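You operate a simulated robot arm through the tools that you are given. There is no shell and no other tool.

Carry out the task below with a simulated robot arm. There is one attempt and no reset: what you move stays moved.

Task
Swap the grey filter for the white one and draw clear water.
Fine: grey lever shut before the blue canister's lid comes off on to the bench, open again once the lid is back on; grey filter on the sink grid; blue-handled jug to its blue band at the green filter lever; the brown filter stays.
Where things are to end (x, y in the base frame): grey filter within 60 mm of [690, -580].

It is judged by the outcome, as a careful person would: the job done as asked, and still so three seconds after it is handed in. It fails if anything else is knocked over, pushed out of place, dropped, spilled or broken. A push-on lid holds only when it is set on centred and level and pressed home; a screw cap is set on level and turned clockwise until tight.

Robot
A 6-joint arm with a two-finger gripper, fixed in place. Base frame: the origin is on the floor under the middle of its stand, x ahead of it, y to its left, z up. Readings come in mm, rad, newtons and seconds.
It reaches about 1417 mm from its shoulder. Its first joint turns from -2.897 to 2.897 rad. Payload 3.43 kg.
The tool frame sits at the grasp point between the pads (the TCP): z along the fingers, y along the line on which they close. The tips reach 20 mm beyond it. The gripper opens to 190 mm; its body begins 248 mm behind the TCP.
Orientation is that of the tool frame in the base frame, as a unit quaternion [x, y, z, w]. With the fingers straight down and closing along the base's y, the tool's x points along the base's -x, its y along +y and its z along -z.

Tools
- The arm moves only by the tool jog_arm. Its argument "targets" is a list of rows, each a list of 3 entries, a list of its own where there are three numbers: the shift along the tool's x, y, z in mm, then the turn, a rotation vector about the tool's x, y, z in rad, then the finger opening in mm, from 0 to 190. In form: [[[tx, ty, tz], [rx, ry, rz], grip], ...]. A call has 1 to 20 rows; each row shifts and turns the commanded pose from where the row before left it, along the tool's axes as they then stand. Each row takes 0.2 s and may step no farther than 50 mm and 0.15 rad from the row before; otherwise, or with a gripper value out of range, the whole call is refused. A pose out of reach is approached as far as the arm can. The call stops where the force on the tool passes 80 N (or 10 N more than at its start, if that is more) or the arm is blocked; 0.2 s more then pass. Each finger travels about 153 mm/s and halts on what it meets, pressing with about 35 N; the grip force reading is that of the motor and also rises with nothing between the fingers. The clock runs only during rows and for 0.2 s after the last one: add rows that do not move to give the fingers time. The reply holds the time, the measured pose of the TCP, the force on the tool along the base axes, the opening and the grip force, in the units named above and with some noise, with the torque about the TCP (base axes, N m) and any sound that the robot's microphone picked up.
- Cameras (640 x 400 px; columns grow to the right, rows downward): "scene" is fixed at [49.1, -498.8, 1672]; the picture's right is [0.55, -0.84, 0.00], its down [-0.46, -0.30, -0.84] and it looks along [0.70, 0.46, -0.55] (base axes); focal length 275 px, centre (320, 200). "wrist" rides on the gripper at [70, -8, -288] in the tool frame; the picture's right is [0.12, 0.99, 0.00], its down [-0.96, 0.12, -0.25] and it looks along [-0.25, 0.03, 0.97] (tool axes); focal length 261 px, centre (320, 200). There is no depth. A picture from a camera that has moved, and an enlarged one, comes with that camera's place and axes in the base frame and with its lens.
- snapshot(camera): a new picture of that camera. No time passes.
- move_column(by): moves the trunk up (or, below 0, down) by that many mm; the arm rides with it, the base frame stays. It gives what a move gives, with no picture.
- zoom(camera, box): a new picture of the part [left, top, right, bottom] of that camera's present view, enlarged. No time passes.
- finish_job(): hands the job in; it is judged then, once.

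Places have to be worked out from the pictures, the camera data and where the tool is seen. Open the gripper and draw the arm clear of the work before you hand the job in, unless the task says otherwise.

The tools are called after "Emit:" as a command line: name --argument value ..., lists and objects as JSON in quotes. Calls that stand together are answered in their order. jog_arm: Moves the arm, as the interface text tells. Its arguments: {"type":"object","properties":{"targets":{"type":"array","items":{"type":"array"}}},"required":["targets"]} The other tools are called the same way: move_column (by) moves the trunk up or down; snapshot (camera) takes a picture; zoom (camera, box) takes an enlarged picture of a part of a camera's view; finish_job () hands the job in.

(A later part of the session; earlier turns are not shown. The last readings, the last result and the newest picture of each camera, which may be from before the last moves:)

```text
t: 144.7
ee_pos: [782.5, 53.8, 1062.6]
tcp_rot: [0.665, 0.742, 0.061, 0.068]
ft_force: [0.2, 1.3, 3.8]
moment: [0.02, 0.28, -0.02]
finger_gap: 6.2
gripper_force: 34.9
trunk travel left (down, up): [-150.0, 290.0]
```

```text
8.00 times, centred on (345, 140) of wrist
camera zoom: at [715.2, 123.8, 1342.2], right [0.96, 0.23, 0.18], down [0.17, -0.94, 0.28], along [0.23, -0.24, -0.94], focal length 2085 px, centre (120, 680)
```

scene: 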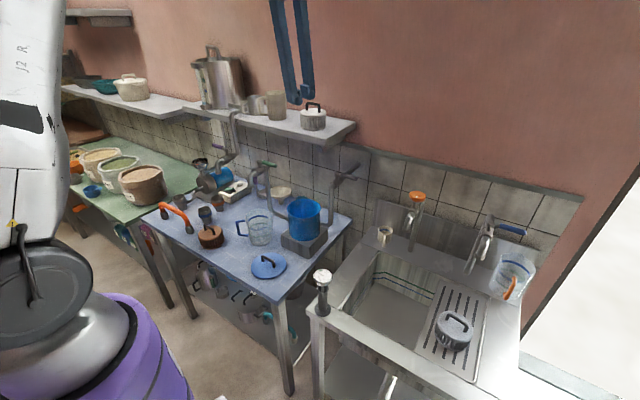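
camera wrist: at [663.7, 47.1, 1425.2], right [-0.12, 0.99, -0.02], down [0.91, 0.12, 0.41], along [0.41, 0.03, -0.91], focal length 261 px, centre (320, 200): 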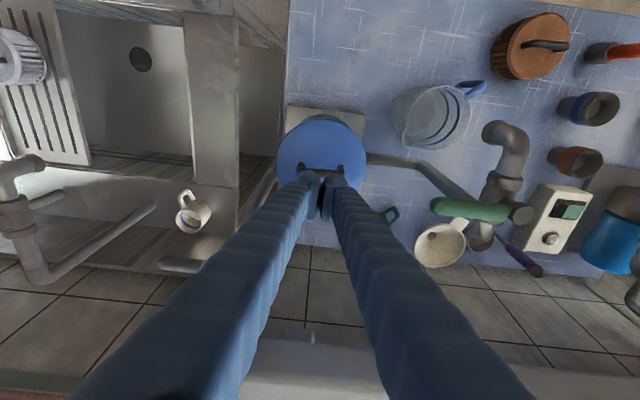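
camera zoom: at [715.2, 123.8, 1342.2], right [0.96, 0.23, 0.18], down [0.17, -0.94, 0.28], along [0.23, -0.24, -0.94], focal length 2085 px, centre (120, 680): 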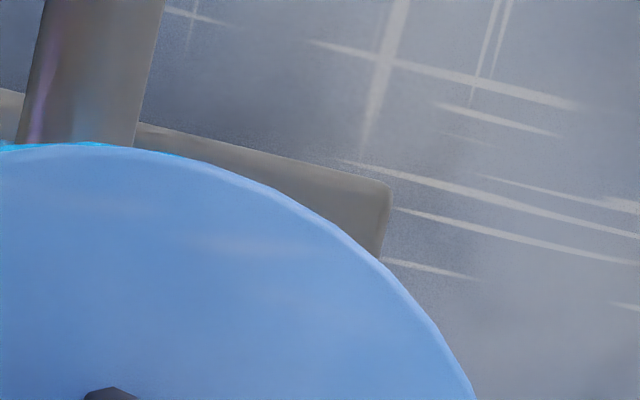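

Emit:
jog_arm --targets '[[[0.1, -0.6, -0.5], [0, 0, 0], 0], [[0, -0.6, 0], [0, 0, 0], 0], [[0, 0, 0], [0, 0, 0], 0]]'

Emit:
zoom --camera "wrist" --box '[255, 115, 305, 165]'

Emit:
zoom --camera "scene" --box '[280, 190, 330, 230]'

```text
t: 145.5
ee_pos: [780.6, 54.8, 1062.7]
tcp_rot: [0.664, 0.742, 0.061, 0.067]
ft_force: [0.6, -0.2, 1.1]
moment: [0.03, 0.1, 0.0]
finger_gap: 6.0
gripper_force: 35.0
trunk travel left (down, up): [-150.0, 290.0]
```

```text
8.00 times, centred on (280, 140) of wrist
camera zoom: at [713.5, 124.1, 1342.2], right [0.96, 0.23, 0.18], down [0.17, -0.94, 0.28], along [0.23, -0.24, -0.94], focal length 2085 px, centre (640, 680)
```

zoom: 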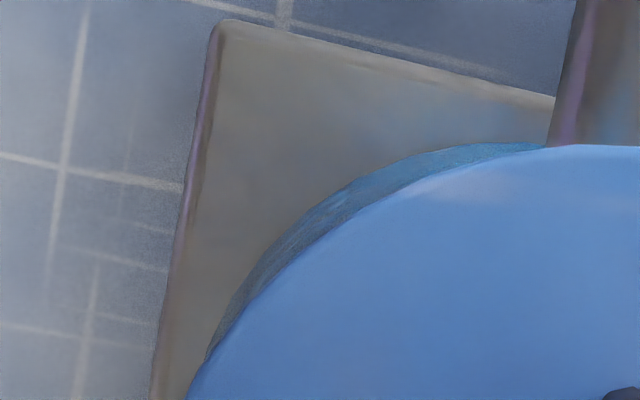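

```text
10.00 times, centred on (305, 210) of scene
camera zoom: at [49.1, -498.8, 1672.0], right [0.55, -0.84, 0.0], down [-0.46, -0.3, -0.84], along [0.7, 0.46, -0.55], focal length 2751 px, centre (470, 100)
```

zoom: 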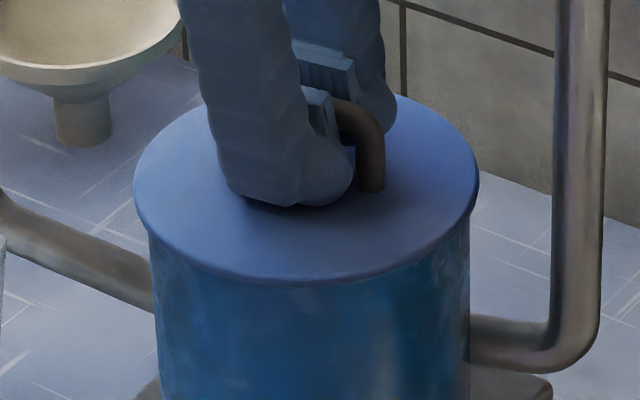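

Emit:
jog_arm --targets '[[[-0.6, 0.3, 0], [0, 0, 0], 0], [[0, 0, 0], [0, 0, 0], 0]]'

Emit:
jog_arm --targets '[[[0, 0, 0], [0, 0, 0], 8], [[0, 0, 0], [0, 0, 0], 11], [[0, 0.18, -1], [0, 0, 0], 13], [[0, 0.5, -3], [0, 0, 0], 18], [[0, 0.9, -5], [0, 0, 0], 22], [[0, 1.8, -9.8], [0, 0, 0], 24], [[0, 3.6, -19.7], [0, 0, 0], 24], [[0, 7.2, -39.3], [0, 0, 0], 24], [[0, 0, 0], [0, 0, 0], 0]]'

Emit:
zoom --camera "scene" --box '[280, 190, 330, 230]'

Emit:
zoom --camera "wrist" --box '[230, 100, 410, 250]'

```text
t: 146.1
ee_pos: [781.3, 54.5, 1062.1]
tcp_rot: [0.665, 0.742, 0.061, 0.068]
ft_force: [-0.6, -0.3, 0.0]
moment: [0.03, 0.01, 0.0]
finger_gap: 5.9
gripper_force: 35.1
trunk travel left (down, up): [-150.0, 290.0]
```

```text
t: 148.1
ee_pos: [780.7, 58.7, 1140.0]
tcp_rot: [0.664, 0.742, 0.061, 0.068]
ft_force: [-0.3, 0.0, -0.4]
moment: [0.02, 0.02, -0.02]
finger_gap: 0.0
gripper_force: 34.2
trunk travel left (down, up): [-150.0, 290.0]
```

```text
10.00 times, centred on (305, 210) of scene
camera zoom: at [49.1, -498.8, 1672.0], right [0.55, -0.84, 0.0], down [-0.46, -0.3, -0.84], along [0.7, 0.46, -0.55], focal length 2751 px, centre (470, 100)
```

zoom: 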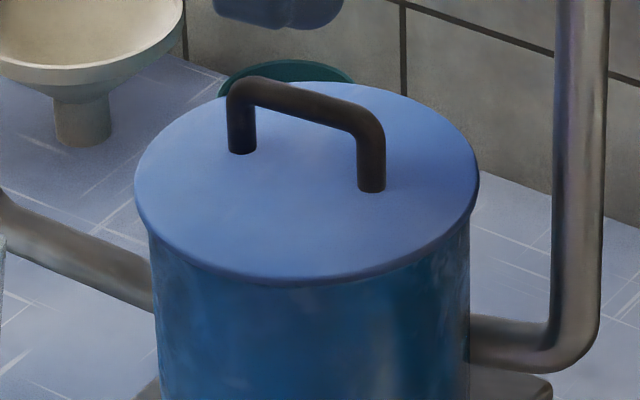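

```text
2.67 times, centred on (320, 175) of wrist
camera zoom: at [713.2, 127.2, 1420.7], right [0.96, 0.23, 0.18], down [0.17, -0.94, 0.28], along [0.23, -0.24, -0.94], focal length 695 px, centre (320, 267)
```

zoom: 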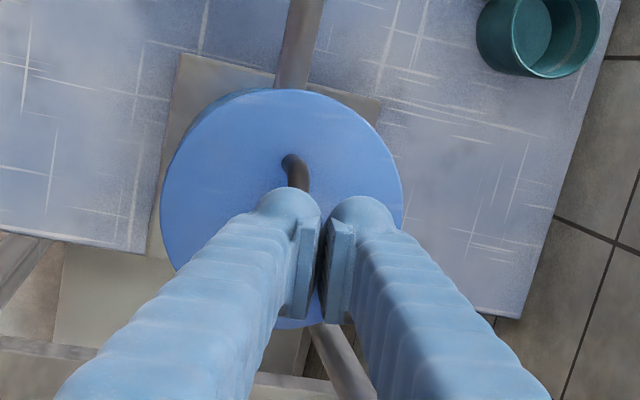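

The lid is centred and released cleanly. Now I'll turn to the along-bar orientation again and press straight down on the handle, limiting it to about 50 N this time.

Emit:
jog_arm --targets '[[[0, 0, 0], [0, 0, -0.15], 0], [[0, 0, 0], [0, 0, -0.15], 0], [[0, 0, 0], [0, 0, -0.15], 0], [[0, 0, 0], [0, 0, -0.15], 0], [[0, 0, 0], [0, 0, -0.15], 0], [[0, 0, 0], [0, 0, -0.15], 0], [[0, 0, 0], [0, 0, -0.15], 0], [[0, 0, 0], [0, 0, -0.15], 0], [[0, 0, 0], [0, 0, -0.15], 0], [[0, 0, 0], [0, 0, -0.114], 0]]'

Emit:
zoom --camera "wrist" --box '[260, 100, 380, 220]'

```text
t: 150.3
ee_pos: [781.2, 55.7, 1141.1]
tcp_rot: [-0.002, 0.996, -0.001, 0.091]
ft_force: [0.4, 0.2, 0.1]
moment: [-0.06, -0.03, -0.02]
finger_gap: 0.1
gripper_force: 34.1
trunk travel left (down, up): [-150.0, 290.0]
```

```text
3.33 times, centred on (320, 160) of wrist
camera zoom: at [660.1, 46.8, 1411.9], right [-0.12, 0.99, -0.02], down [0.9, 0.12, 0.42], along [0.42, 0.03, -0.91], focal length 869 px, centre (320, 333)
```

zoom: 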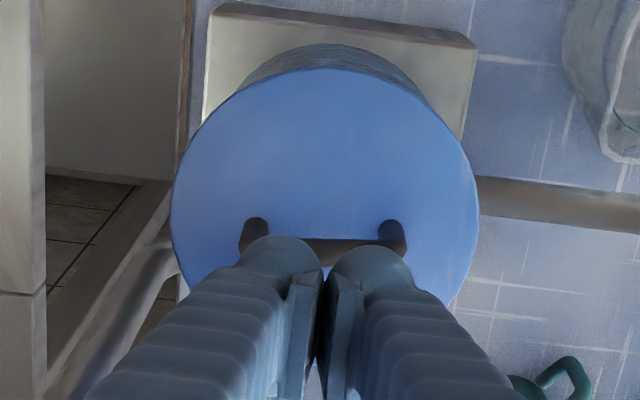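

The lid looks concentric in this view too. I'll come down on the bar in small steps and stop at about 50 N.

Emit:
jog_arm --targets '[[[3.5, -0.5, 19.5], [0, 0, 0], 0], [[3.3, -0.5, 18.5], [0, 0, 0], 0]]'

Emit:
jog_arm --targets '[[[0.36, 0, 2], [0, 0, 0], 0]]'

Emit:
jog_arm --targets '[[[0.36, 0, 2], [0, 0, 0], 0]]'

Emit:
jog_arm --targets '[[[0.36, 0, 2], [0, 0, 0], 0]]'

```text
t: 150.9
ee_pos: [780.4, 54.0, 1103.6]
tcp_rot: [-0.002, 0.996, 0.0, 0.093]
ft_force: [-0.2, 0.3, 0.6]
moment: [0.02, 0.03, 0.01]
finger_gap: 0.0
gripper_force: 34.2
trunk travel left (down, up): [-150.0, 290.0]
```

```text
t: 151.3
ee_pos: [779.0, 55.1, 1100.6]
tcp_rot: [-0.001, 0.996, 0.0, 0.092]
ft_force: [-0.7, -0.5, 0.4]
moment: [-0.02, -0.01, -0.02]
finger_gap: 0.1
gripper_force: 34.3
trunk travel left (down, up): [-150.0, 290.0]
```

```text
t: 151.7
ee_pos: [780.9, 56.0, 1098.6]
tcp_rot: [-0.001, 0.996, 0.001, 0.092]
ft_force: [-0.1, 0.1, -0.3]
moment: [-0.01, 0.01, 0.0]
finger_gap: 0.0
gripper_force: 34.7
trunk travel left (down, up): [-150.0, 290.0]
```

```text
t: 152.1
ee_pos: [780.2, 55.7, 1095.8]
tcp_rot: [0.0, 0.996, 0.0, 0.091]
ft_force: [-0.4, 0.2, 0.0]
moment: [0.0, 0.01, 0.0]
finger_gap: 0.1
gripper_force: 34.6
trunk travel left (down, up): [-150.0, 290.0]
```

Emit:
jog_arm --targets '[[[0.36, 0, 2], [0, 0, 0], 0]]'

Emit:
jog_arm --targets '[[[0.36, 0, 2], [0, 0, 0], 0]]'

Emit:
zoom --camera "scene" --box '[280, 170, 330, 230]'

```text
t: 152.5
ee_pos: [779.9, 54.8, 1096.4]
tcp_rot: [-0.001, 0.996, 0.001, 0.092]
ft_force: [0.3, -0.6, 7.2]
moment: [0.1, 0.03, 0.03]
finger_gap: 5.9
gripper_force: 34.1
trunk travel left (down, up): [-150.0, 290.0]
```

```text
t: 152.9
ee_pos: [780.3, 54.5, 1097.0]
tcp_rot: [-0.001, 0.996, 0.0, 0.093]
ft_force: [1.5, -0.5, 22.1]
moment: [0.22, 0.03, 0.01]
finger_gap: 6.0
gripper_force: 34.1
trunk travel left (down, up): [-150.0, 290.0]
```

```text
6.67 times, centred on (305, 200) of scene
camera zoom: at [49.1, -498.8, 1672.0], right [0.55, -0.84, 0.0], down [-0.46, -0.3, -0.84], along [0.7, 0.46, -0.55], focal length 1834 px, centre (420, 200)
```

zoom: 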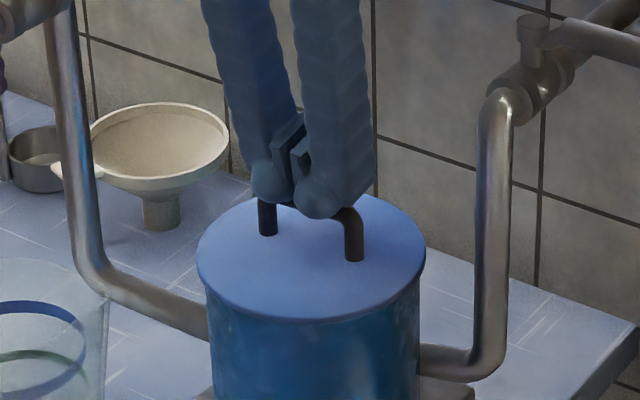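

Emit:
jog_arm --targets '[[[0.36, 0, 1.8], [0, 0, 0], 0]]'

Emit:
jog_arm --targets '[[[0.3, 0, 1.5], [0, 0, 0], 0]]'

Emit:
zoom --camera "scene" --box '[280, 190, 330, 230]'

```text
t: 153.3
ee_pos: [779.5, 54.7, 1096.2]
tcp_rot: [-0.002, 0.996, 0.0, 0.095]
ft_force: [5.0, -3.3, 42.1]
moment: [0.22, 0.04, -0.02]
finger_gap: 5.9
gripper_force: 34.2
trunk travel left (down, up): [-150.0, 290.0]
```

```text
t: 153.7
ee_pos: [780.1, 54.5, 1095.6]
tcp_rot: [-0.001, 0.995, 0.0, 0.096]
ft_force: [7.8, -1.4, 61.2]
moment: [0.14, -0.01, 0.01]
finger_gap: 6.1
gripper_force: 33.8
trunk travel left (down, up): [-150.0, 290.0]
```

```text
10.00 times, centred on (305, 210) of scene
camera zoom: at [49.1, -498.8, 1672.0], right [0.55, -0.84, 0.0], down [-0.46, -0.3, -0.84], along [0.7, 0.46, -0.55], focal length 2751 px, centre (470, 100)
```

zoom: 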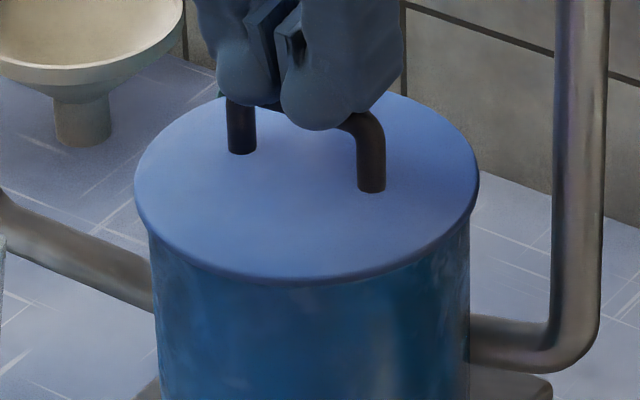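

Pressed home at 61 N with the lid unmoved. Unloading straight up in small steps.

Emit:
jog_arm --targets '[[[-0.36, 0, -2], [0, 0, 0], 0], [[-0.36, 0, -2], [0, 0, 0], 0], [[-0.36, 0, -2], [0, 0, 0], 0], [[-0.9, 0, -5], [0, 0, 0], 0], [[-3.6, 0, -19.7], [0, 0, 0], 0], [[-5.4, 0, -29.5], [0, 0, 0], 0]]'

Emit:
zoom --camera "scene" --box '[280, 190, 330, 230]'

Emit:
zoom --camera "wrist" --box '[260, 100, 380, 220]'

```text
t: 155.1
ee_pos: [779.7, 55.3, 1149.1]
tcp_rot: [-0.002, 0.996, 0.0, 0.09]
ft_force: [-0.2, 0.2, 0.6]
moment: [0.0, -0.03, -0.04]
finger_gap: 0.0
gripper_force: 34.0
trunk travel left (down, up): [-150.0, 290.0]
```

```text
10.00 times, centred on (305, 210) of scene
camera zoom: at [49.1, -498.8, 1672.0], right [0.55, -0.84, 0.0], down [-0.46, -0.3, -0.84], along [0.7, 0.46, -0.55], focal length 2751 px, centre (470, 100)
```

zoom: 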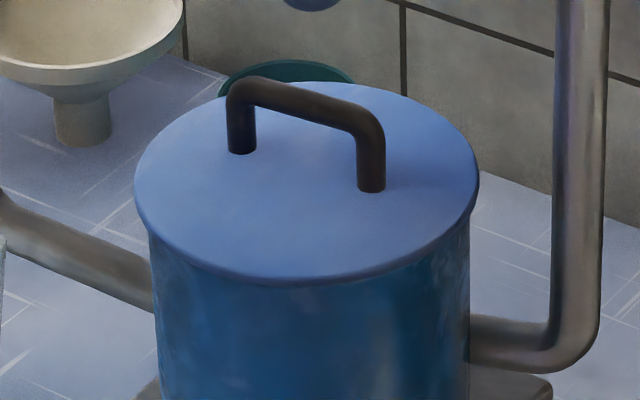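

```text
3.33 times, centred on (320, 160) of wrist
camera zoom: at [659.4, 46.2, 1420.5], right [-0.12, 0.99, -0.02], down [0.9, 0.12, 0.42], along [0.42, 0.03, -0.91], focal length 869 px, centre (320, 333)
```

zoom: 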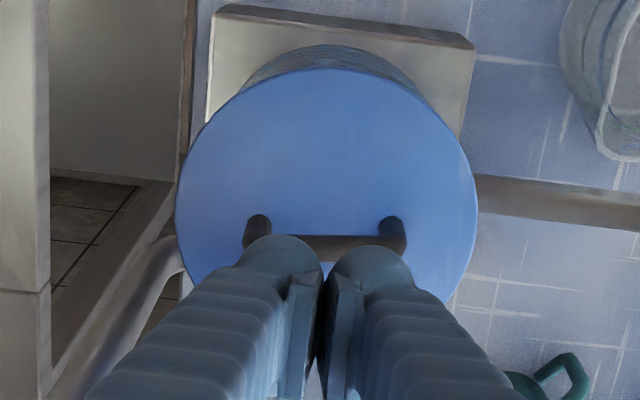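

The lid is back on: centred, level and pressed. Now I'll go over to the +x side of the grey lever to swing it open again.

Emit:
jog_arm --targets '[[[-7.4, 0, -39.8], [0, 0, 0], 0], [[-7.4, 0, -39.8], [0, 0, 0], 0], [[0, -48.5, 0], [0, 0, 0], 0], [[0, -48.5, 0], [0, 0, 0], 0], [[0, -48.5, 0], [0, 0, 0], 0], [[0, -48.5, 0], [0, 0, 0], 0], [[-44.2, 0, 8.2], [0, 0, 0], 0], [[-44.2, 0, 8.2], [0, 0, 0], 0], [[-44.2, 0, 8.2], [0, 0, 0], 0]]'

Emit:
snapshot --camera "wrist"

Emit:
zoom --camera "scene" --box '[310, 130, 410, 230]'

```text
t: 157.1
ee_pos: [918.4, -138.3, 1230.3]
tcp_rot: [-0.001, 0.996, 0.001, 0.09]
ft_force: [-0.6, 0.0, -0.6]
moment: [0.03, 0.07, 0.0]
finger_gap: 0.0
gripper_force: 34.0
trunk travel left (down, up): [-150.0, 290.0]
```

```text
taken
camera wrist: at [798.1, -147.9, 1501.4], right [-0.12, 0.99, -0.02], down [0.9, 0.12, 0.42], along [0.42, 0.03, -0.91], focal length 261 px, centre (320, 200)
```

wrist: 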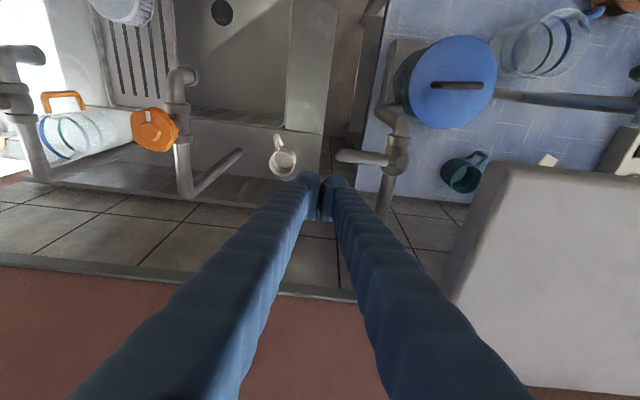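

```text
4.00 times, centred on (360, 180) of scene
camera zoom: at [49.1, -498.8, 1672.0], right [0.55, -0.84, 0.0], down [-0.46, -0.3, -0.84], along [0.7, 0.46, -0.55], focal length 1100 px, centre (160, 280)
```

zoom: 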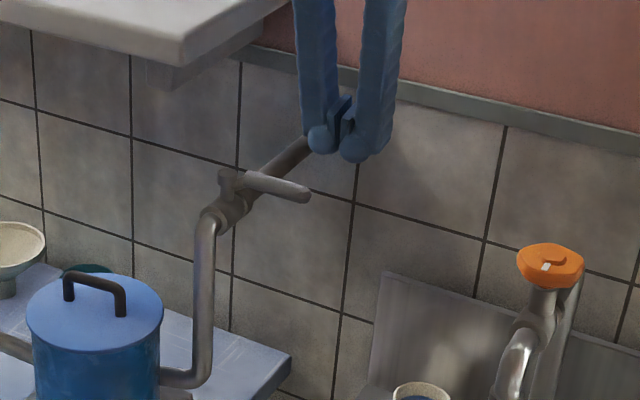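

The lever is confirmed along −y, its tip near (884, −121). I'll lower the fingertips beside it and sweep it back in an arc towards −x.

Emit:
jog_arm --targets '[[[0, 8, 0], [0, 0, 0], 0], [[5.2, 0, 28], [0, 0, 0], 0], [[5.2, 0, 28], [0, 0, 0], 0], [[16.1, -3, -3], [0, 0, 0], 0], [[15, -0.3, -2.8], [0, 0, 0], 0], [[14.6, 3.6, -2.7], [0, 0, 0], 0]]'

Emit:
zoom --camera "wrist" --box '[280, 90, 480, 240]'

Emit:
zoom --camera "scene" --box '[310, 130, 390, 210]'

```text
t: 158.5
ee_pos: [869.1, -129.8, 1174.4]
tcp_rot: [-0.001, 0.996, 0.0, 0.09]
ft_force: [-0.2, -0.7, 0.3]
moment: [-0.01, -0.02, -0.02]
finger_gap: 0.0
gripper_force: 34.8
trunk travel left (down, up): [-150.0, 290.0]
```

```text
2.67 times, centred on (380, 165) of wrist
camera zoom: at [748.3, -139.0, 1445.1], right [-0.12, 0.99, -0.02], down [0.9, 0.12, 0.42], along [0.42, 0.03, -0.91], focal length 695 px, centre (160, 293)
```

zoom: 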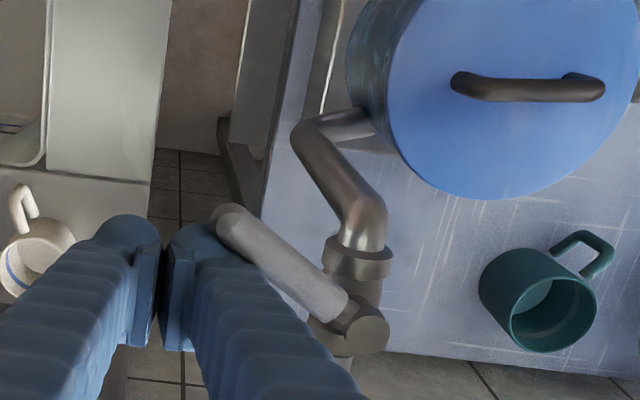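

```text
5.00 times, centred on (350, 170) of scene
camera zoom: at [49.1, -498.8, 1672.0], right [0.55, -0.84, 0.0], down [-0.46, -0.3, -0.84], along [0.7, 0.46, -0.55], focal length 1375 px, centre (170, 350)
```

zoom: 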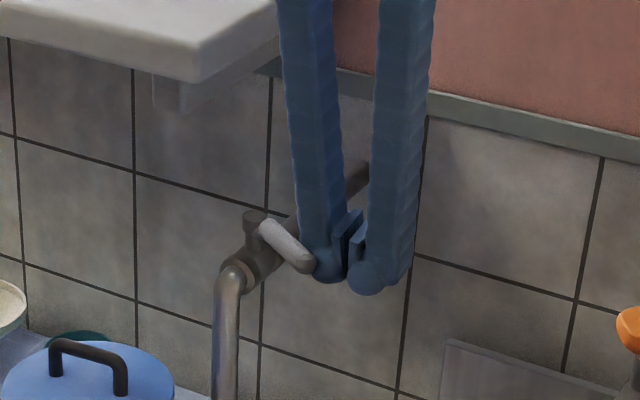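

The lever is following, now about halfway. I'll continue the arc to the fully open position.

Emit:
jog_arm --targets '[[[13.2, 7.3, -2.4], [0, 0, 0], 0], [[10.9, 10.6, -2], [0, 0, 0], 0], [[7.9, 13.1, -1.5], [0, 0, 0], 0], [[4.2, 14.7, -0.8], [0, 0, 0], 0]]'

Emit:
zoom --camera "wrist" --box '[280, 90, 480, 240]'

Emit:
zoom --camera "scene" --box '[310, 130, 390, 210]'

```text
t: 159.5
ee_pos: [831.8, -84.8, 1173.0]
tcp_rot: [-0.001, 0.996, 0.001, 0.091]
ft_force: [-0.6, -0.3, 0.1]
moment: [0.0, -0.02, 0.02]
finger_gap: 0.0
gripper_force: 34.6
trunk travel left (down, up): [-150.0, 290.0]
```

```text
2.67 times, centred on (380, 165) of wrist
camera zoom: at [711.1, -93.2, 1444.6], right [-0.12, 0.99, -0.02], down [0.9, 0.12, 0.42], along [0.42, 0.03, -0.91], focal length 695 px, centre (160, 293)
```

zoom: 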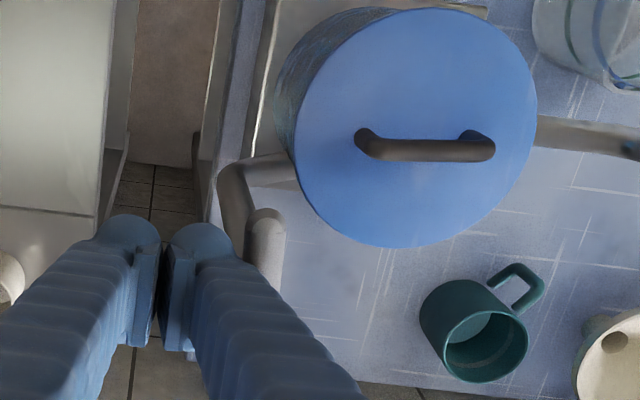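

```text
5.00 times, centred on (350, 170) of scene
camera zoom: at [49.1, -498.8, 1672.0], right [0.55, -0.84, 0.0], down [-0.46, -0.3, -0.84], along [0.7, 0.46, -0.55], focal length 1375 px, centre (170, 350)
```

zoom: 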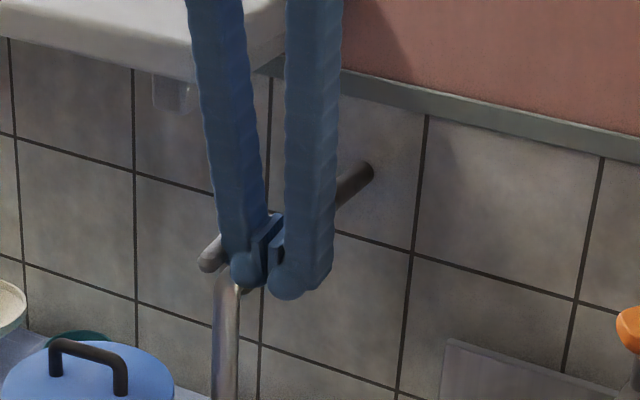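

The lever is nearly along the pipe. I'll nudge towards +y in small steps until it reaches its open stop.

Emit:
jog_arm --targets '[[[0, 3, 0], [0, 0, 0], 0]]'

Emit:
jog_arm --targets '[[[0, 3, 0], [0, 0, 0], 0]]'

Emit:
zoom --camera "wrist" --box '[280, 90, 480, 240]'

Emit:
zoom --camera "scene" --box '[310, 150, 370, 190]'

```text
t: 159.9
ee_pos: [833.1, -82.3, 1174.8]
tcp_rot: [-0.002, 0.996, 0.001, 0.091]
ft_force: [-0.2, -0.5, 0.0]
moment: [0.04, 0.0, -0.01]
finger_gap: 0.0
gripper_force: 34.5
trunk travel left (down, up): [-150.0, 290.0]
```

```text
t: 160.3
ee_pos: [833.1, -79.7, 1174.5]
tcp_rot: [-0.001, 0.996, 0.0, 0.092]
ft_force: [-0.7, -0.1, -0.3]
moment: [0.02, -0.02, 0.0]
finger_gap: 0.1
gripper_force: 34.7
trunk travel left (down, up): [-150.0, 290.0]
```

```text
2.67 times, centred on (380, 165) of wrist
camera zoom: at [711.8, -88.0, 1444.9], right [-0.12, 0.99, -0.02], down [0.9, 0.12, 0.42], along [0.42, 0.03, -0.91], focal length 695 px, centre (160, 293)
```

zoom: 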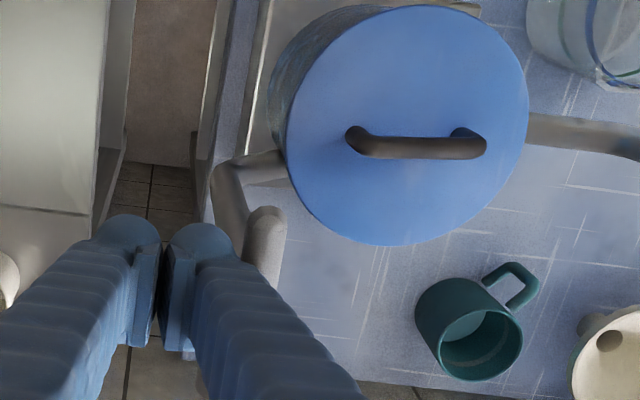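

```text
10.00 times, centred on (340, 170) of scene
camera zoom: at [49.1, -498.8, 1672.0], right [0.55, -0.84, 0.0], down [-0.46, -0.3, -0.84], along [0.7, 0.46, -0.55], focal length 2751 px, centre (120, 500)
```

zoom: 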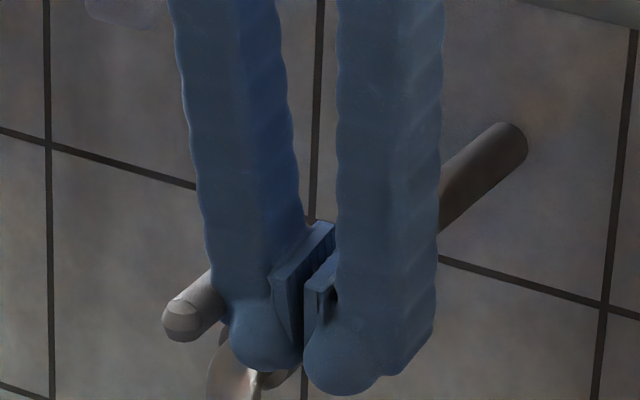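

The tip is within about 2 mm of its original open position. A last nudge to feel the stop.

Emit:
jog_arm --targets '[[[0, 3, 0], [0, 0, 0], 0]]'

Emit:
jog_arm --targets '[[[0, 2, 0], [0, 0, 0], 0]]'

Emit:
zoom --camera "scene" --box '[310, 150, 370, 190]'

```text
t: 160.7
ee_pos: [832.9, -76.6, 1174.3]
tcp_rot: [-0.001, 0.996, 0.0, 0.091]
ft_force: [-1.2, -3.7, 1.4]
moment: [0.03, 0.01, 0.14]
finger_gap: 0.0
gripper_force: 34.6
trunk travel left (down, up): [-150.0, 290.0]
```

```text
t: 161.1
ee_pos: [833.0, -77.9, 1175.2]
tcp_rot: [-0.001, 0.996, -0.001, 0.09]
ft_force: [0.3, -14.4, 2.8]
moment: [0.07, 0.01, 0.11]
finger_gap: 0.1
gripper_force: 34.5
trunk travel left (down, up): [-150.0, 290.0]
```

```text
10.00 times, centred on (340, 170) of scene
camera zoom: at [49.1, -498.8, 1672.0], right [0.55, -0.84, 0.0], down [-0.46, -0.3, -0.84], along [0.7, 0.46, -0.55], focal length 2751 px, centre (120, 500)
```

zoom: 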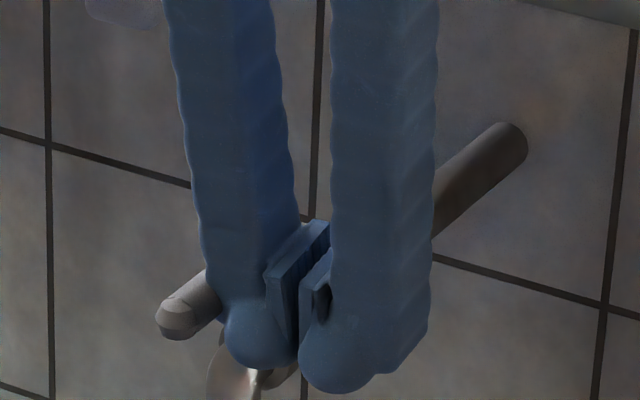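

The stop is felt (14 N), so the grey lever is fully open again. I'll back off, rise, and check that the lid holds with the water on.

Emit:
jog_arm --targets '[[[0, -25, 0], [0, 0, 0], 0], [[0, -25, 0], [0, 0, 0], 0], [[-7.4, 0, -39.8], [0, 0, 0], 0], [[-7.4, 0, -39.8], [0, 0, 0], 0], [[39, 0, -7.2], [0, 0, 0], 0], [[39, 0, -7.2], [0, 0, 0], 0], [[39, 0, -7.2], [0, 0, 0], 0]]'

Emit:
zoom --camera "scene" --box '[230, 140, 370, 260]'

Emit:
snapshot --camera "wrist"

```text
t: 162.7
ee_pos: [712.8, -123.4, 1254.9]
tcp_rot: [0.0, 0.996, 0.0, 0.092]
ft_force: [0.0, -0.2, -0.3]
moment: [-0.01, -0.06, 0.0]
finger_gap: 0.2
gripper_force: 34.7
trunk travel left (down, up): [-150.0, 290.0]
```

```text
3.33 times, centred on (300, 200) of scene
camera zoom: at [49.1, -498.8, 1672.0], right [0.55, -0.84, 0.0], down [-0.46, -0.3, -0.84], along [0.7, 0.46, -0.55], focal length 917 px, centre (387, 200)
```

zoom: 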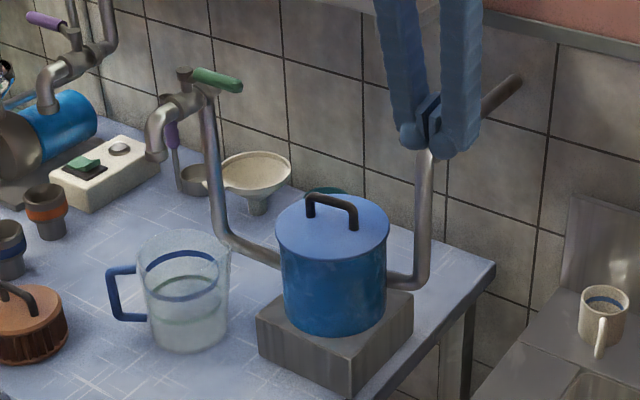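

```text
taken
camera wrist: at [592.3, -132.7, 1526.0], right [-0.12, 0.99, -0.02], down [0.9, 0.12, 0.42], along [0.42, 0.03, -0.91], focal length 261 px, centre (320, 200)
```

wrist: 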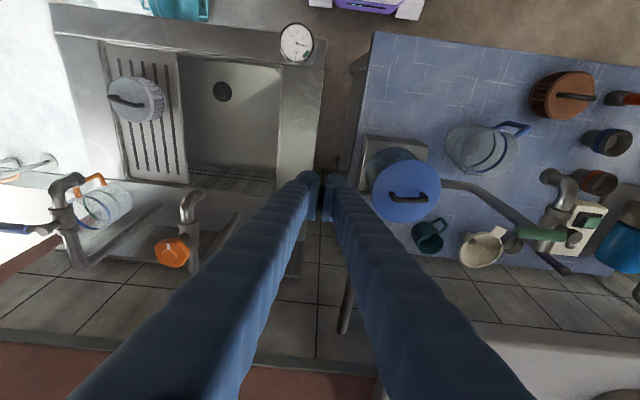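

No leak, and the lid is on. Now for the jug and the green tap; I'll look closely at how the jug sits relative to the spout.

Emit:
zoom --camera "wrist" --box '[430, 90, 630, 290]'

Emit:
zoom --camera "scene" --box '[235, 150, 295, 255]'

```text
2.00 times, centred on (530, 190) of wrist
camera zoom: at [592.3, -132.7, 1526.0], right [-0.12, 0.99, -0.02], down [0.9, 0.12, 0.42], along [0.42, 0.03, -0.91], focal length 521 px, centre (-100, 220)
```

zoom: 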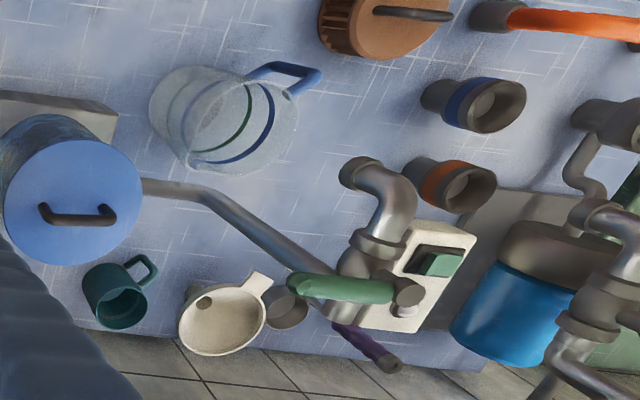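

```text
3.81 times, centred on (265, 202) of scene
camera zoom: at [49.1, -498.8, 1672.0], right [0.55, -0.84, 0.0], down [-0.46, -0.3, -0.84], along [0.7, 0.46, -0.55], focal length 1048 px, centre (530, 190)
```

zoom: 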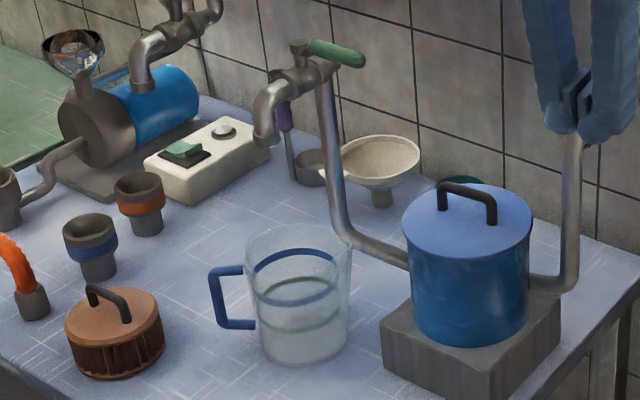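

The jug's base is at about (688, 233) and the spout mouth at about (691, 250, 1114), so the jug already stands under the spout. The green lever runs from its pivot at (755, 250) to its tip at (756, 168), z≈1193. I'll straighten the gripper, turn it 45° and bring open fingers over the lever so they cage it. Then I can open and shut it quickly.

Emit:
jog_arm --targets '[[[0, 0, 0], [0, 0.091, 0], 40], [[0, 0, 0], [0, 0.091, 0], 70], [[0, 0, 0], [0, 0, -0.15], 70], [[0, 0, 0], [0, 0, -0.15], 70], [[0, 0, 0], [0, 0, -0.15], 70], [[0, 0, 0], [0, 0, -0.15], 70], [[0, 0, 0], [0, 0, -0.15], 70], [[0, 0, 0], [0, 0, -0.035], 70], [[-35.9, 27.4, -1], [0, 0, 0], 70], [[-35.9, 27.4, -1], [0, 0, 0], 70], [[-35.9, 27.4, -1], [0, 0, 0], 70], [[-35.9, 27.4, -1], [0, 0, 0], 70], [[-35.9, 27.4, -1], [0, 0, 0], 70], [[-35.9, 27.4, -1], [0, 0, 0], 70], [[-35.9, 27.4, -1], [0, 0, 0], 70]]'

Emit:
snapshot --camera "wrist"

Emit:
zoom --camera "scene" --box '[220, 120, 320, 250]'

```text
t: 165.9
ee_pos: [757.1, 189.3, 1260.4]
tcp_rot: [-0.383, 0.924, 0.0, 0.0]
ft_force: [0.4, 0.0, 0.7]
moment: [-0.05, 0.05, -0.01]
finger_gap: 69.5
gripper_force: 0.0
trunk travel left (down, up): [-150.0, 290.0]
```

```text
taken
camera wrist: at [714.1, 134.9, 1550.3], right [-0.79, 0.62, 0.0], down [0.6, 0.76, 0.25], along [0.15, 0.19, -0.97], focal length 261 px, centre (320, 200)
```

wrist: 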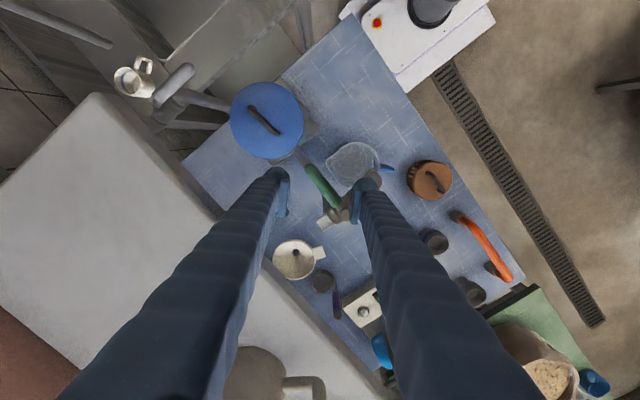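

```text
3.08 times, centred on (270, 185) of scene
camera zoom: at [49.1, -498.8, 1672.0], right [0.55, -0.84, 0.0], down [-0.46, -0.3, -0.84], along [0.7, 0.46, -0.55], focal length 846 px, centre (474, 246)
```

zoom: 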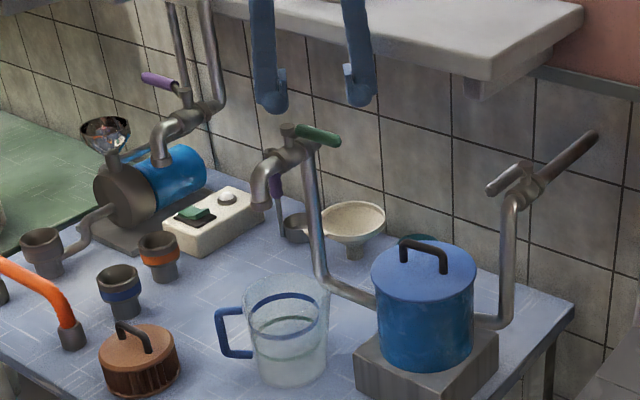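

Emit:
zoom --camera "wrist" --box '[250, 120, 420, 260]'

```text
2.86 times, centred on (335, 190) of wrist
camera zoom: at [714.1, 134.9, 1550.3], right [-0.79, 0.62, 0.0], down [0.6, 0.76, 0.25], along [0.15, 0.19, -0.97], focal length 745 px, centre (277, 229)
```

zoom: 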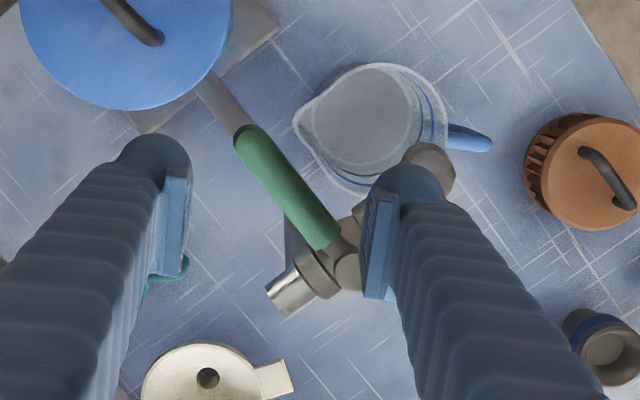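

The lever is between the two fingers, as planned. I'll shift 5 mm and lower so the fingertips reach lever height.

Emit:
jog_arm --targets '[[[3.5, 3.5, 0], [0, 0, 0], 72], [[0, 0, 30], [0, 0, 0], 72], [[0, 0, 18], [0, 0, 0], 72]]'

Emit:
zoom --camera "wrist" --box '[250, 120, 420, 260]'

Emit:
zoom --camera "scene" --box '[235, 130, 305, 190]'

```text
t: 166.7
ee_pos: [750.4, 190.2, 1215.2]
tcp_rot: [-0.383, 0.924, -0.001, 0.0]
ft_force: [0.0, 0.4, 0.2]
moment: [-0.01, 0.01, 0.01]
finger_gap: 72.0
gripper_force: 0.0
trunk travel left (down, up): [-150.0, 290.0]
```

```text
2.86 times, centred on (335, 190) of wrist
camera zoom: at [706.6, 133.5, 1502.6], right [-0.79, 0.62, 0.0], down [0.6, 0.76, 0.25], along [0.15, 0.19, -0.97], focal length 745 px, centre (277, 229)
```

zoom: 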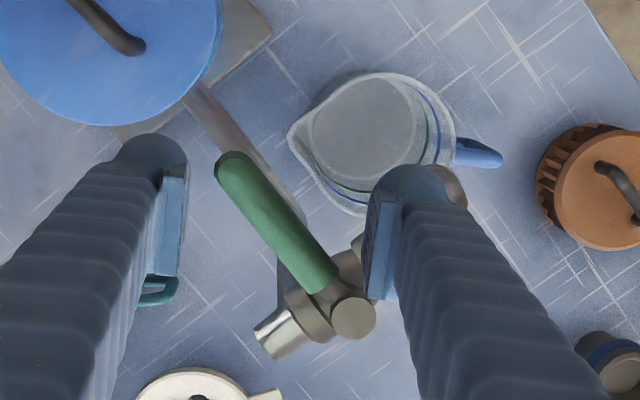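

```text
6.67 times, centred on (270, 160) of scene
camera zoom: at [49.1, -498.8, 1672.0], right [0.55, -0.84, 0.0], down [-0.46, -0.3, -0.84], along [0.7, 0.46, -0.55], focal length 1834 px, centre (653, 467)
```

zoom: 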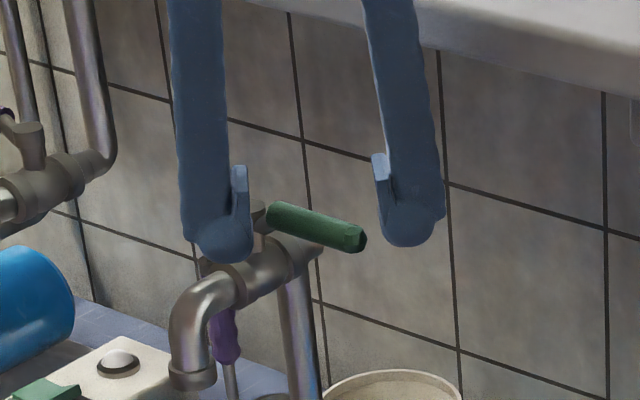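

Emit:
jog_arm --targets '[[[0, 0, 7], [0, 0, 0], 72], [[0, 0, 6], [0, 0, 0], 72]]'

Emit:
zoom --camera "wrist" --box '[250, 120, 420, 260]'

Emit:
zoom --camera "scene" --box '[235, 195, 285, 255]'

```text
t: 167.3
ee_pos: [749.9, 188.8, 1201.3]
tcp_rot: [-0.384, 0.923, -0.001, 0.001]
ft_force: [0.0, 0.4, 0.3]
moment: [-0.03, 0.0, 0.04]
finger_gap: 72.2
gripper_force: 0.2
trunk travel left (down, up): [-150.0, 290.0]
```

```text
2.86 times, centred on (335, 190) of wrist
camera zoom: at [706.3, 133.2, 1489.1], right [-0.79, 0.62, 0.0], down [0.6, 0.76, 0.25], along [0.15, 0.19, -0.97], focal length 745 px, centre (277, 229)
```

zoom: 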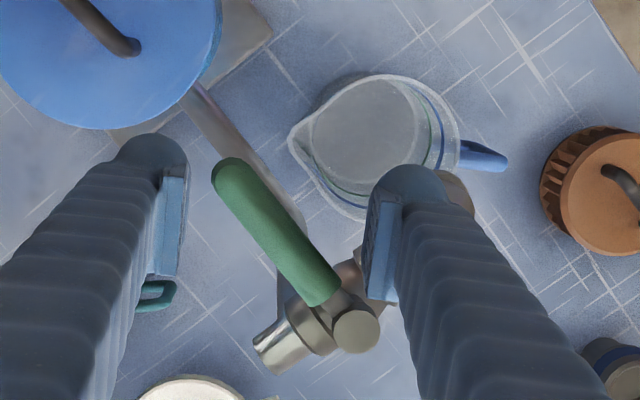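

```text
6.67 times, centred on (260, 225) of scene
camera zoom: at [49.1, -498.8, 1672.0], right [0.55, -0.84, 0.0], down [-0.46, -0.3, -0.84], along [0.7, 0.46, -0.55], focal length 1834 px, centre (720, 33)
```

zoom: 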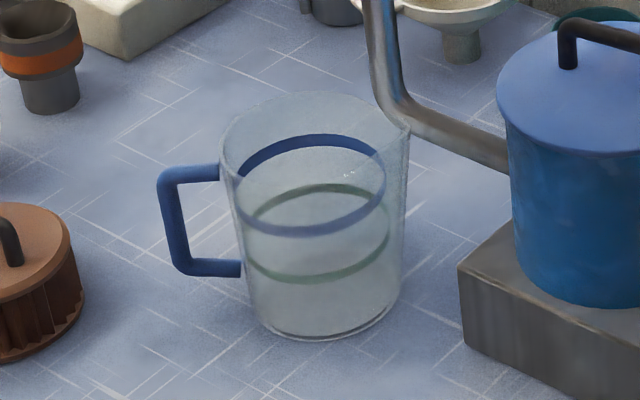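

The jug is empty and directly below the spout. I'll start swinging the green lever gently (to about 20–25°) and watch for flow.

Emit:
jog_arm --targets '[[[0, 19.8, 0], [0, 0, 0], 72], [[0, 19.8, 0], [0, 0, 0], 72]]'

Emit:
zoom --camera "wrist" --box '[250, 120, 420, 260]'

Emit:
zoom --camera "scene" --box '[235, 150, 295, 255]'

```text
t: 167.9
ee_pos: [721.7, 216.4, 1201.4]
tcp_rot: [-0.383, 0.924, 0.0, 0.0]
ft_force: [0.3, 0.4, 0.2]
moment: [0.07, -0.03, -0.01]
finger_gap: 71.9
gripper_force: 0.1
trunk travel left (down, up): [-150.0, 290.0]
```

```text
2.86 times, centred on (335, 190) of wrist
camera zoom: at [678.3, 160.4, 1488.9], right [-0.79, 0.62, 0.0], down [0.6, 0.76, 0.25], along [0.15, 0.2, -0.97], focal length 745 px, centre (277, 229)
```

zoom: 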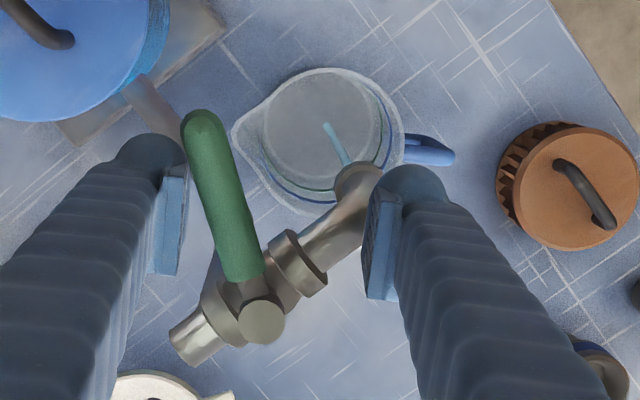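

```text
3.81 times, centred on (265, 202) of scene
camera zoom: at [49.1, -498.8, 1672.0], right [0.55, -0.84, 0.0], down [-0.46, -0.3, -0.84], along [0.7, 0.46, -0.55], focal length 1048 px, centre (530, 190)
```

zoom: 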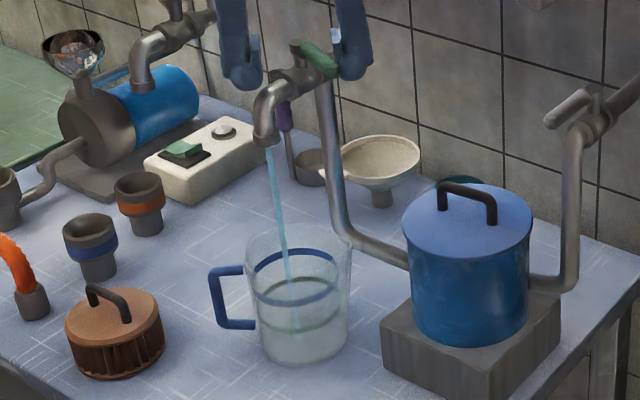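

Clear water is running into the jug. I'll hold for a moment and check the fill rate and the canister for leaks.

Emit:
jog_arm --targets '[[[0, 0, 0], [0, 0, 0], 72], [[0, 0, 0], [0, 0, 0], 72], [[0, 0, 0], [0, 0, 0], 72], [[0, 0, 0], [0, 0, 0], 72]]'

Emit:
zoom --camera "scene" --box '[235, 195, 285, 255]'

Emit:
zoom --camera "scene" --box '[280, 190, 340, 260]'

```text
t: 168.9
ee_pos: [722.5, 216.9, 1201.4]
tcp_rot: [-0.383, 0.924, -0.001, 0.001]
ft_force: [-0.3, 0.0, 0.4]
moment: [0.01, -0.01, -0.02]
finger_gap: 72.0
gripper_force: 0.1
trunk travel left (down, up): [-150.0, 290.0]
```

```text
6.67 times, centred on (260, 225) of scene
camera zoom: at [49.1, -498.8, 1672.0], right [0.55, -0.84, 0.0], down [-0.46, -0.3, -0.84], along [0.7, 0.46, -0.55], focal length 1834 px, centre (720, 33)
```

zoom: 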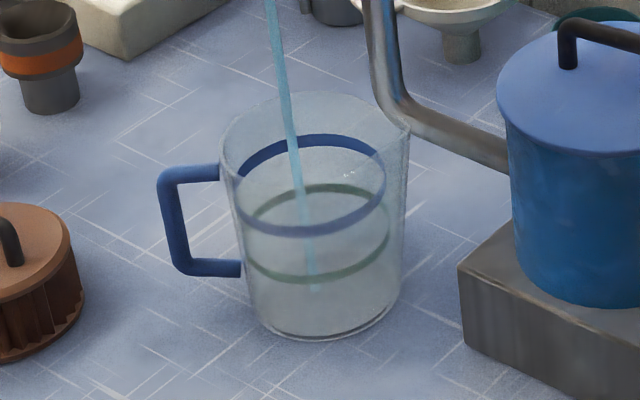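

```text
5.71 times, centred on (310, 225) of scene
camera zoom: at [49.1, -498.8, 1672.0], right [0.55, -0.84, 0.0], down [-0.46, -0.3, -0.84], along [0.7, 0.46, -0.55], focal length 1572 px, centre (377, 57)
```

zoom: 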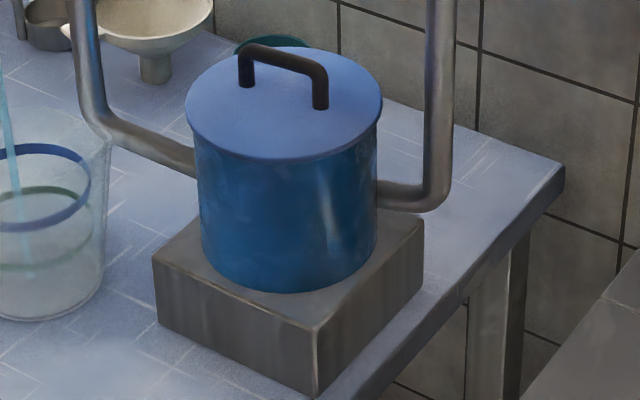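

No leak; the lid holds. The flow is gentle, so I'll wait 4 s at this opening and see how the level rises.

Emit:
jog_arm --targets '[[[0, 0, 0], [0, 0, 0], 72], [[0, 0, 0], [0, 0, 0], 72], [[0, 0, 0], [0, 0, 0], 72], [[0, 0, 0], [0, 0, 0], 72], [[0, 0, 0], [0, 0, 0], 72], [[0, 0, 0], [0, 0, 0], 72], [[0, 0, 0], [0, 0, 0], 72], [[0, 0, 0], [0, 0, 0], 72], [[0, 0, 0], [0, 0, 0], 72], [[0, 0, 0], [0, 0, 0], 72], [[0, 0, 0], [0, 0, 0], 72], [[0, 0, 0], [0, 0, 0], 72], [[0, 0, 0], [0, 0, 0], 72], [[0, 0, 0], [0, 0, 0], 72], [[0, 0, 0], [0, 0, 0], 72], [[0, 0, 0], [0, 0, 0], 72], [[0, 0, 0], [0, 0, 0], 72], [[0, 0, 0], [0, 0, 0], 72], [[0, 0, 0], [0, 0, 0], 72], [[0, 0, 0], [0, 0, 0], 72]]'

Emit:
zoom --camera "scene" --box '[235, 195, 285, 255]'

Emit:
zoom --camera "wrist" --box '[290, 130, 390, 220]'

```text
t: 173.1
ee_pos: [722.0, 216.6, 1200.4]
tcp_rot: [-0.384, 0.923, 0.0, 0.0]
ft_force: [0.8, 0.0, 0.0]
moment: [0.0, -0.01, -0.01]
finger_gap: 72.0
gripper_force: 0.1
trunk travel left (down, up): [-150.0, 290.0]
```

```text
6.67 times, centred on (260, 225) of scene
camera zoom: at [49.1, -498.8, 1672.0], right [0.55, -0.84, 0.0], down [-0.46, -0.3, -0.84], along [0.7, 0.46, -0.55], focal length 1834 px, centre (720, 33)
```

zoom: 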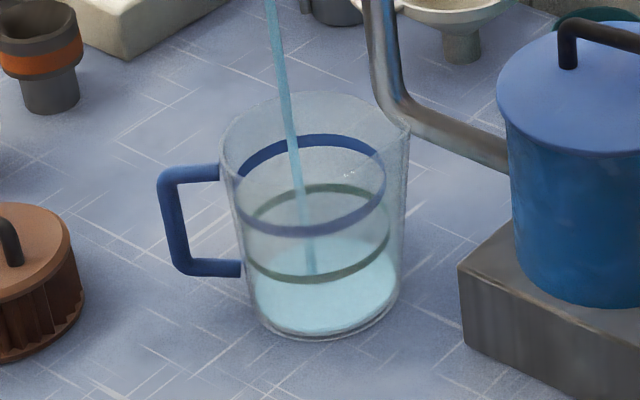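

```text
4.44 times, centred on (340, 175) of wrist
camera zoom: at [678.8, 160.5, 1488.5], right [-0.79, 0.62, 0.0], down [0.6, 0.76, 0.25], along [0.15, 0.19, -0.97], focal length 1158 px, centre (231, 311)
```

zoom: 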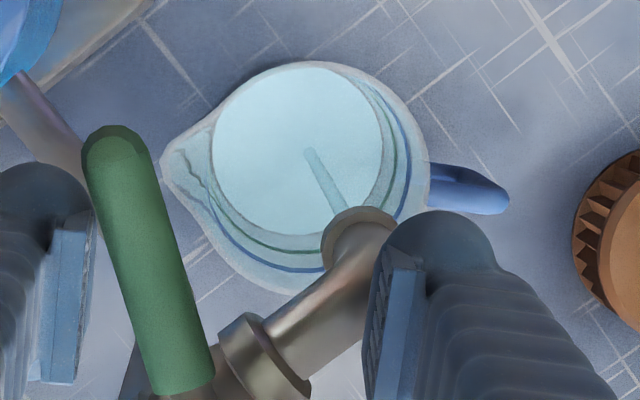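

The level is about 22 mm after 5 s and the blue band is at about 88 mm. I'll keep this steady flow and wait on.

Emit:
jog_arm --targets '[[[0, 0, 0], [0, 0, 0], 72], [[0, 0, 0], [0, 0, 0], 72], [[0, 0, 0], [0, 0, 0], 72], [[0, 0, 0], [0, 0, 0], 72], [[0, 0, 0], [0, 0, 0], 72], [[0, 0, 0], [0, 0, 0], 72], [[0, 0, 0], [0, 0, 0], 72], [[0, 0, 0], [0, 0, 0], 72], [[0, 0, 0], [0, 0, 0], 72], [[0, 0, 0], [0, 0, 0], 72], [[0, 0, 0], [0, 0, 0], 72], [[0, 0, 0], [0, 0, 0], 72], [[0, 0, 0], [0, 0, 0], 72], [[0, 0, 0], [0, 0, 0], 72], [[0, 0, 0], [0, 0, 0], 72], [[0, 0, 0], [0, 0, 0], 72], [[0, 0, 0], [0, 0, 0], 72], [[0, 0, 0], [0, 0, 0], 72], [[0, 0, 0], [0, 0, 0], 72], [[0, 0, 0], [0, 0, 0], 72]]'

Emit:
zoom --camera "scene" --box '[235, 195, 285, 255]'

```text
t: 177.3
ee_pos: [722.1, 215.9, 1199.6]
tcp_rot: [-0.383, 0.924, 0.0, 0.0]
ft_force: [0.3, 0.2, 0.1]
moment: [0.04, -0.01, -0.01]
finger_gap: 71.9
gripper_force: 0.0
trunk travel left (down, up): [-150.0, 290.0]
```

```text
6.67 times, centred on (260, 225) of scene
camera zoom: at [49.1, -498.8, 1672.0], right [0.55, -0.84, 0.0], down [-0.46, -0.3, -0.84], along [0.7, 0.46, -0.55], focal length 1834 px, centre (720, 33)
```

zoom: 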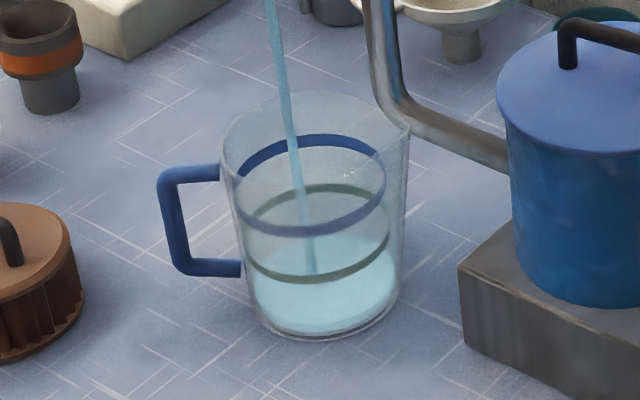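

Emit:
zoom --camera "scene" --box '[245, 205, 275, 250]'

Emit:
zoom --camera "wrist" --box '[290, 130, 390, 220]'

```text
8.89 times, centred on (260, 228) of scene
camera zoom: at [49.1, -498.8, 1672.0], right [0.55, -0.84, 0.0], down [-0.46, -0.3, -0.84], along [0.7, 0.46, -0.55], focal length 2445 px, centre (853, -44)
```

zoom: 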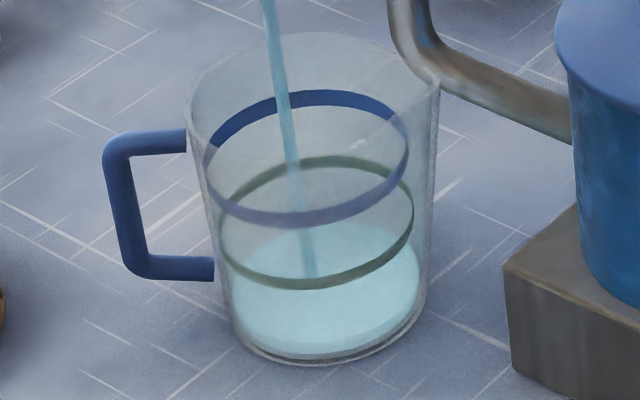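

```text
4.44 times, centred on (340, 175) of wrist
camera zoom: at [678.8, 160.5, 1488.5], right [-0.79, 0.62, 0.0], down [0.6, 0.76, 0.25], along [0.15, 0.19, -0.97], focal length 1158 px, centre (231, 311)
```

zoom: 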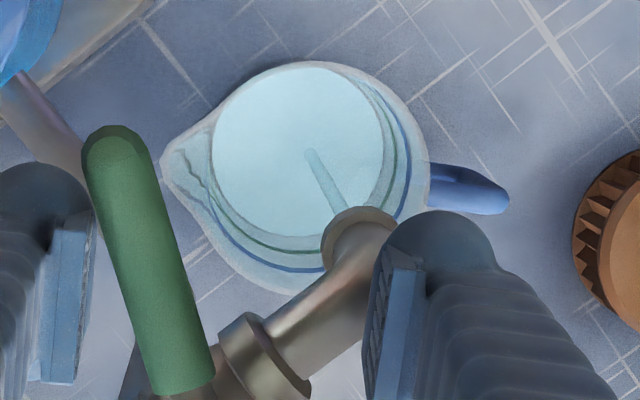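

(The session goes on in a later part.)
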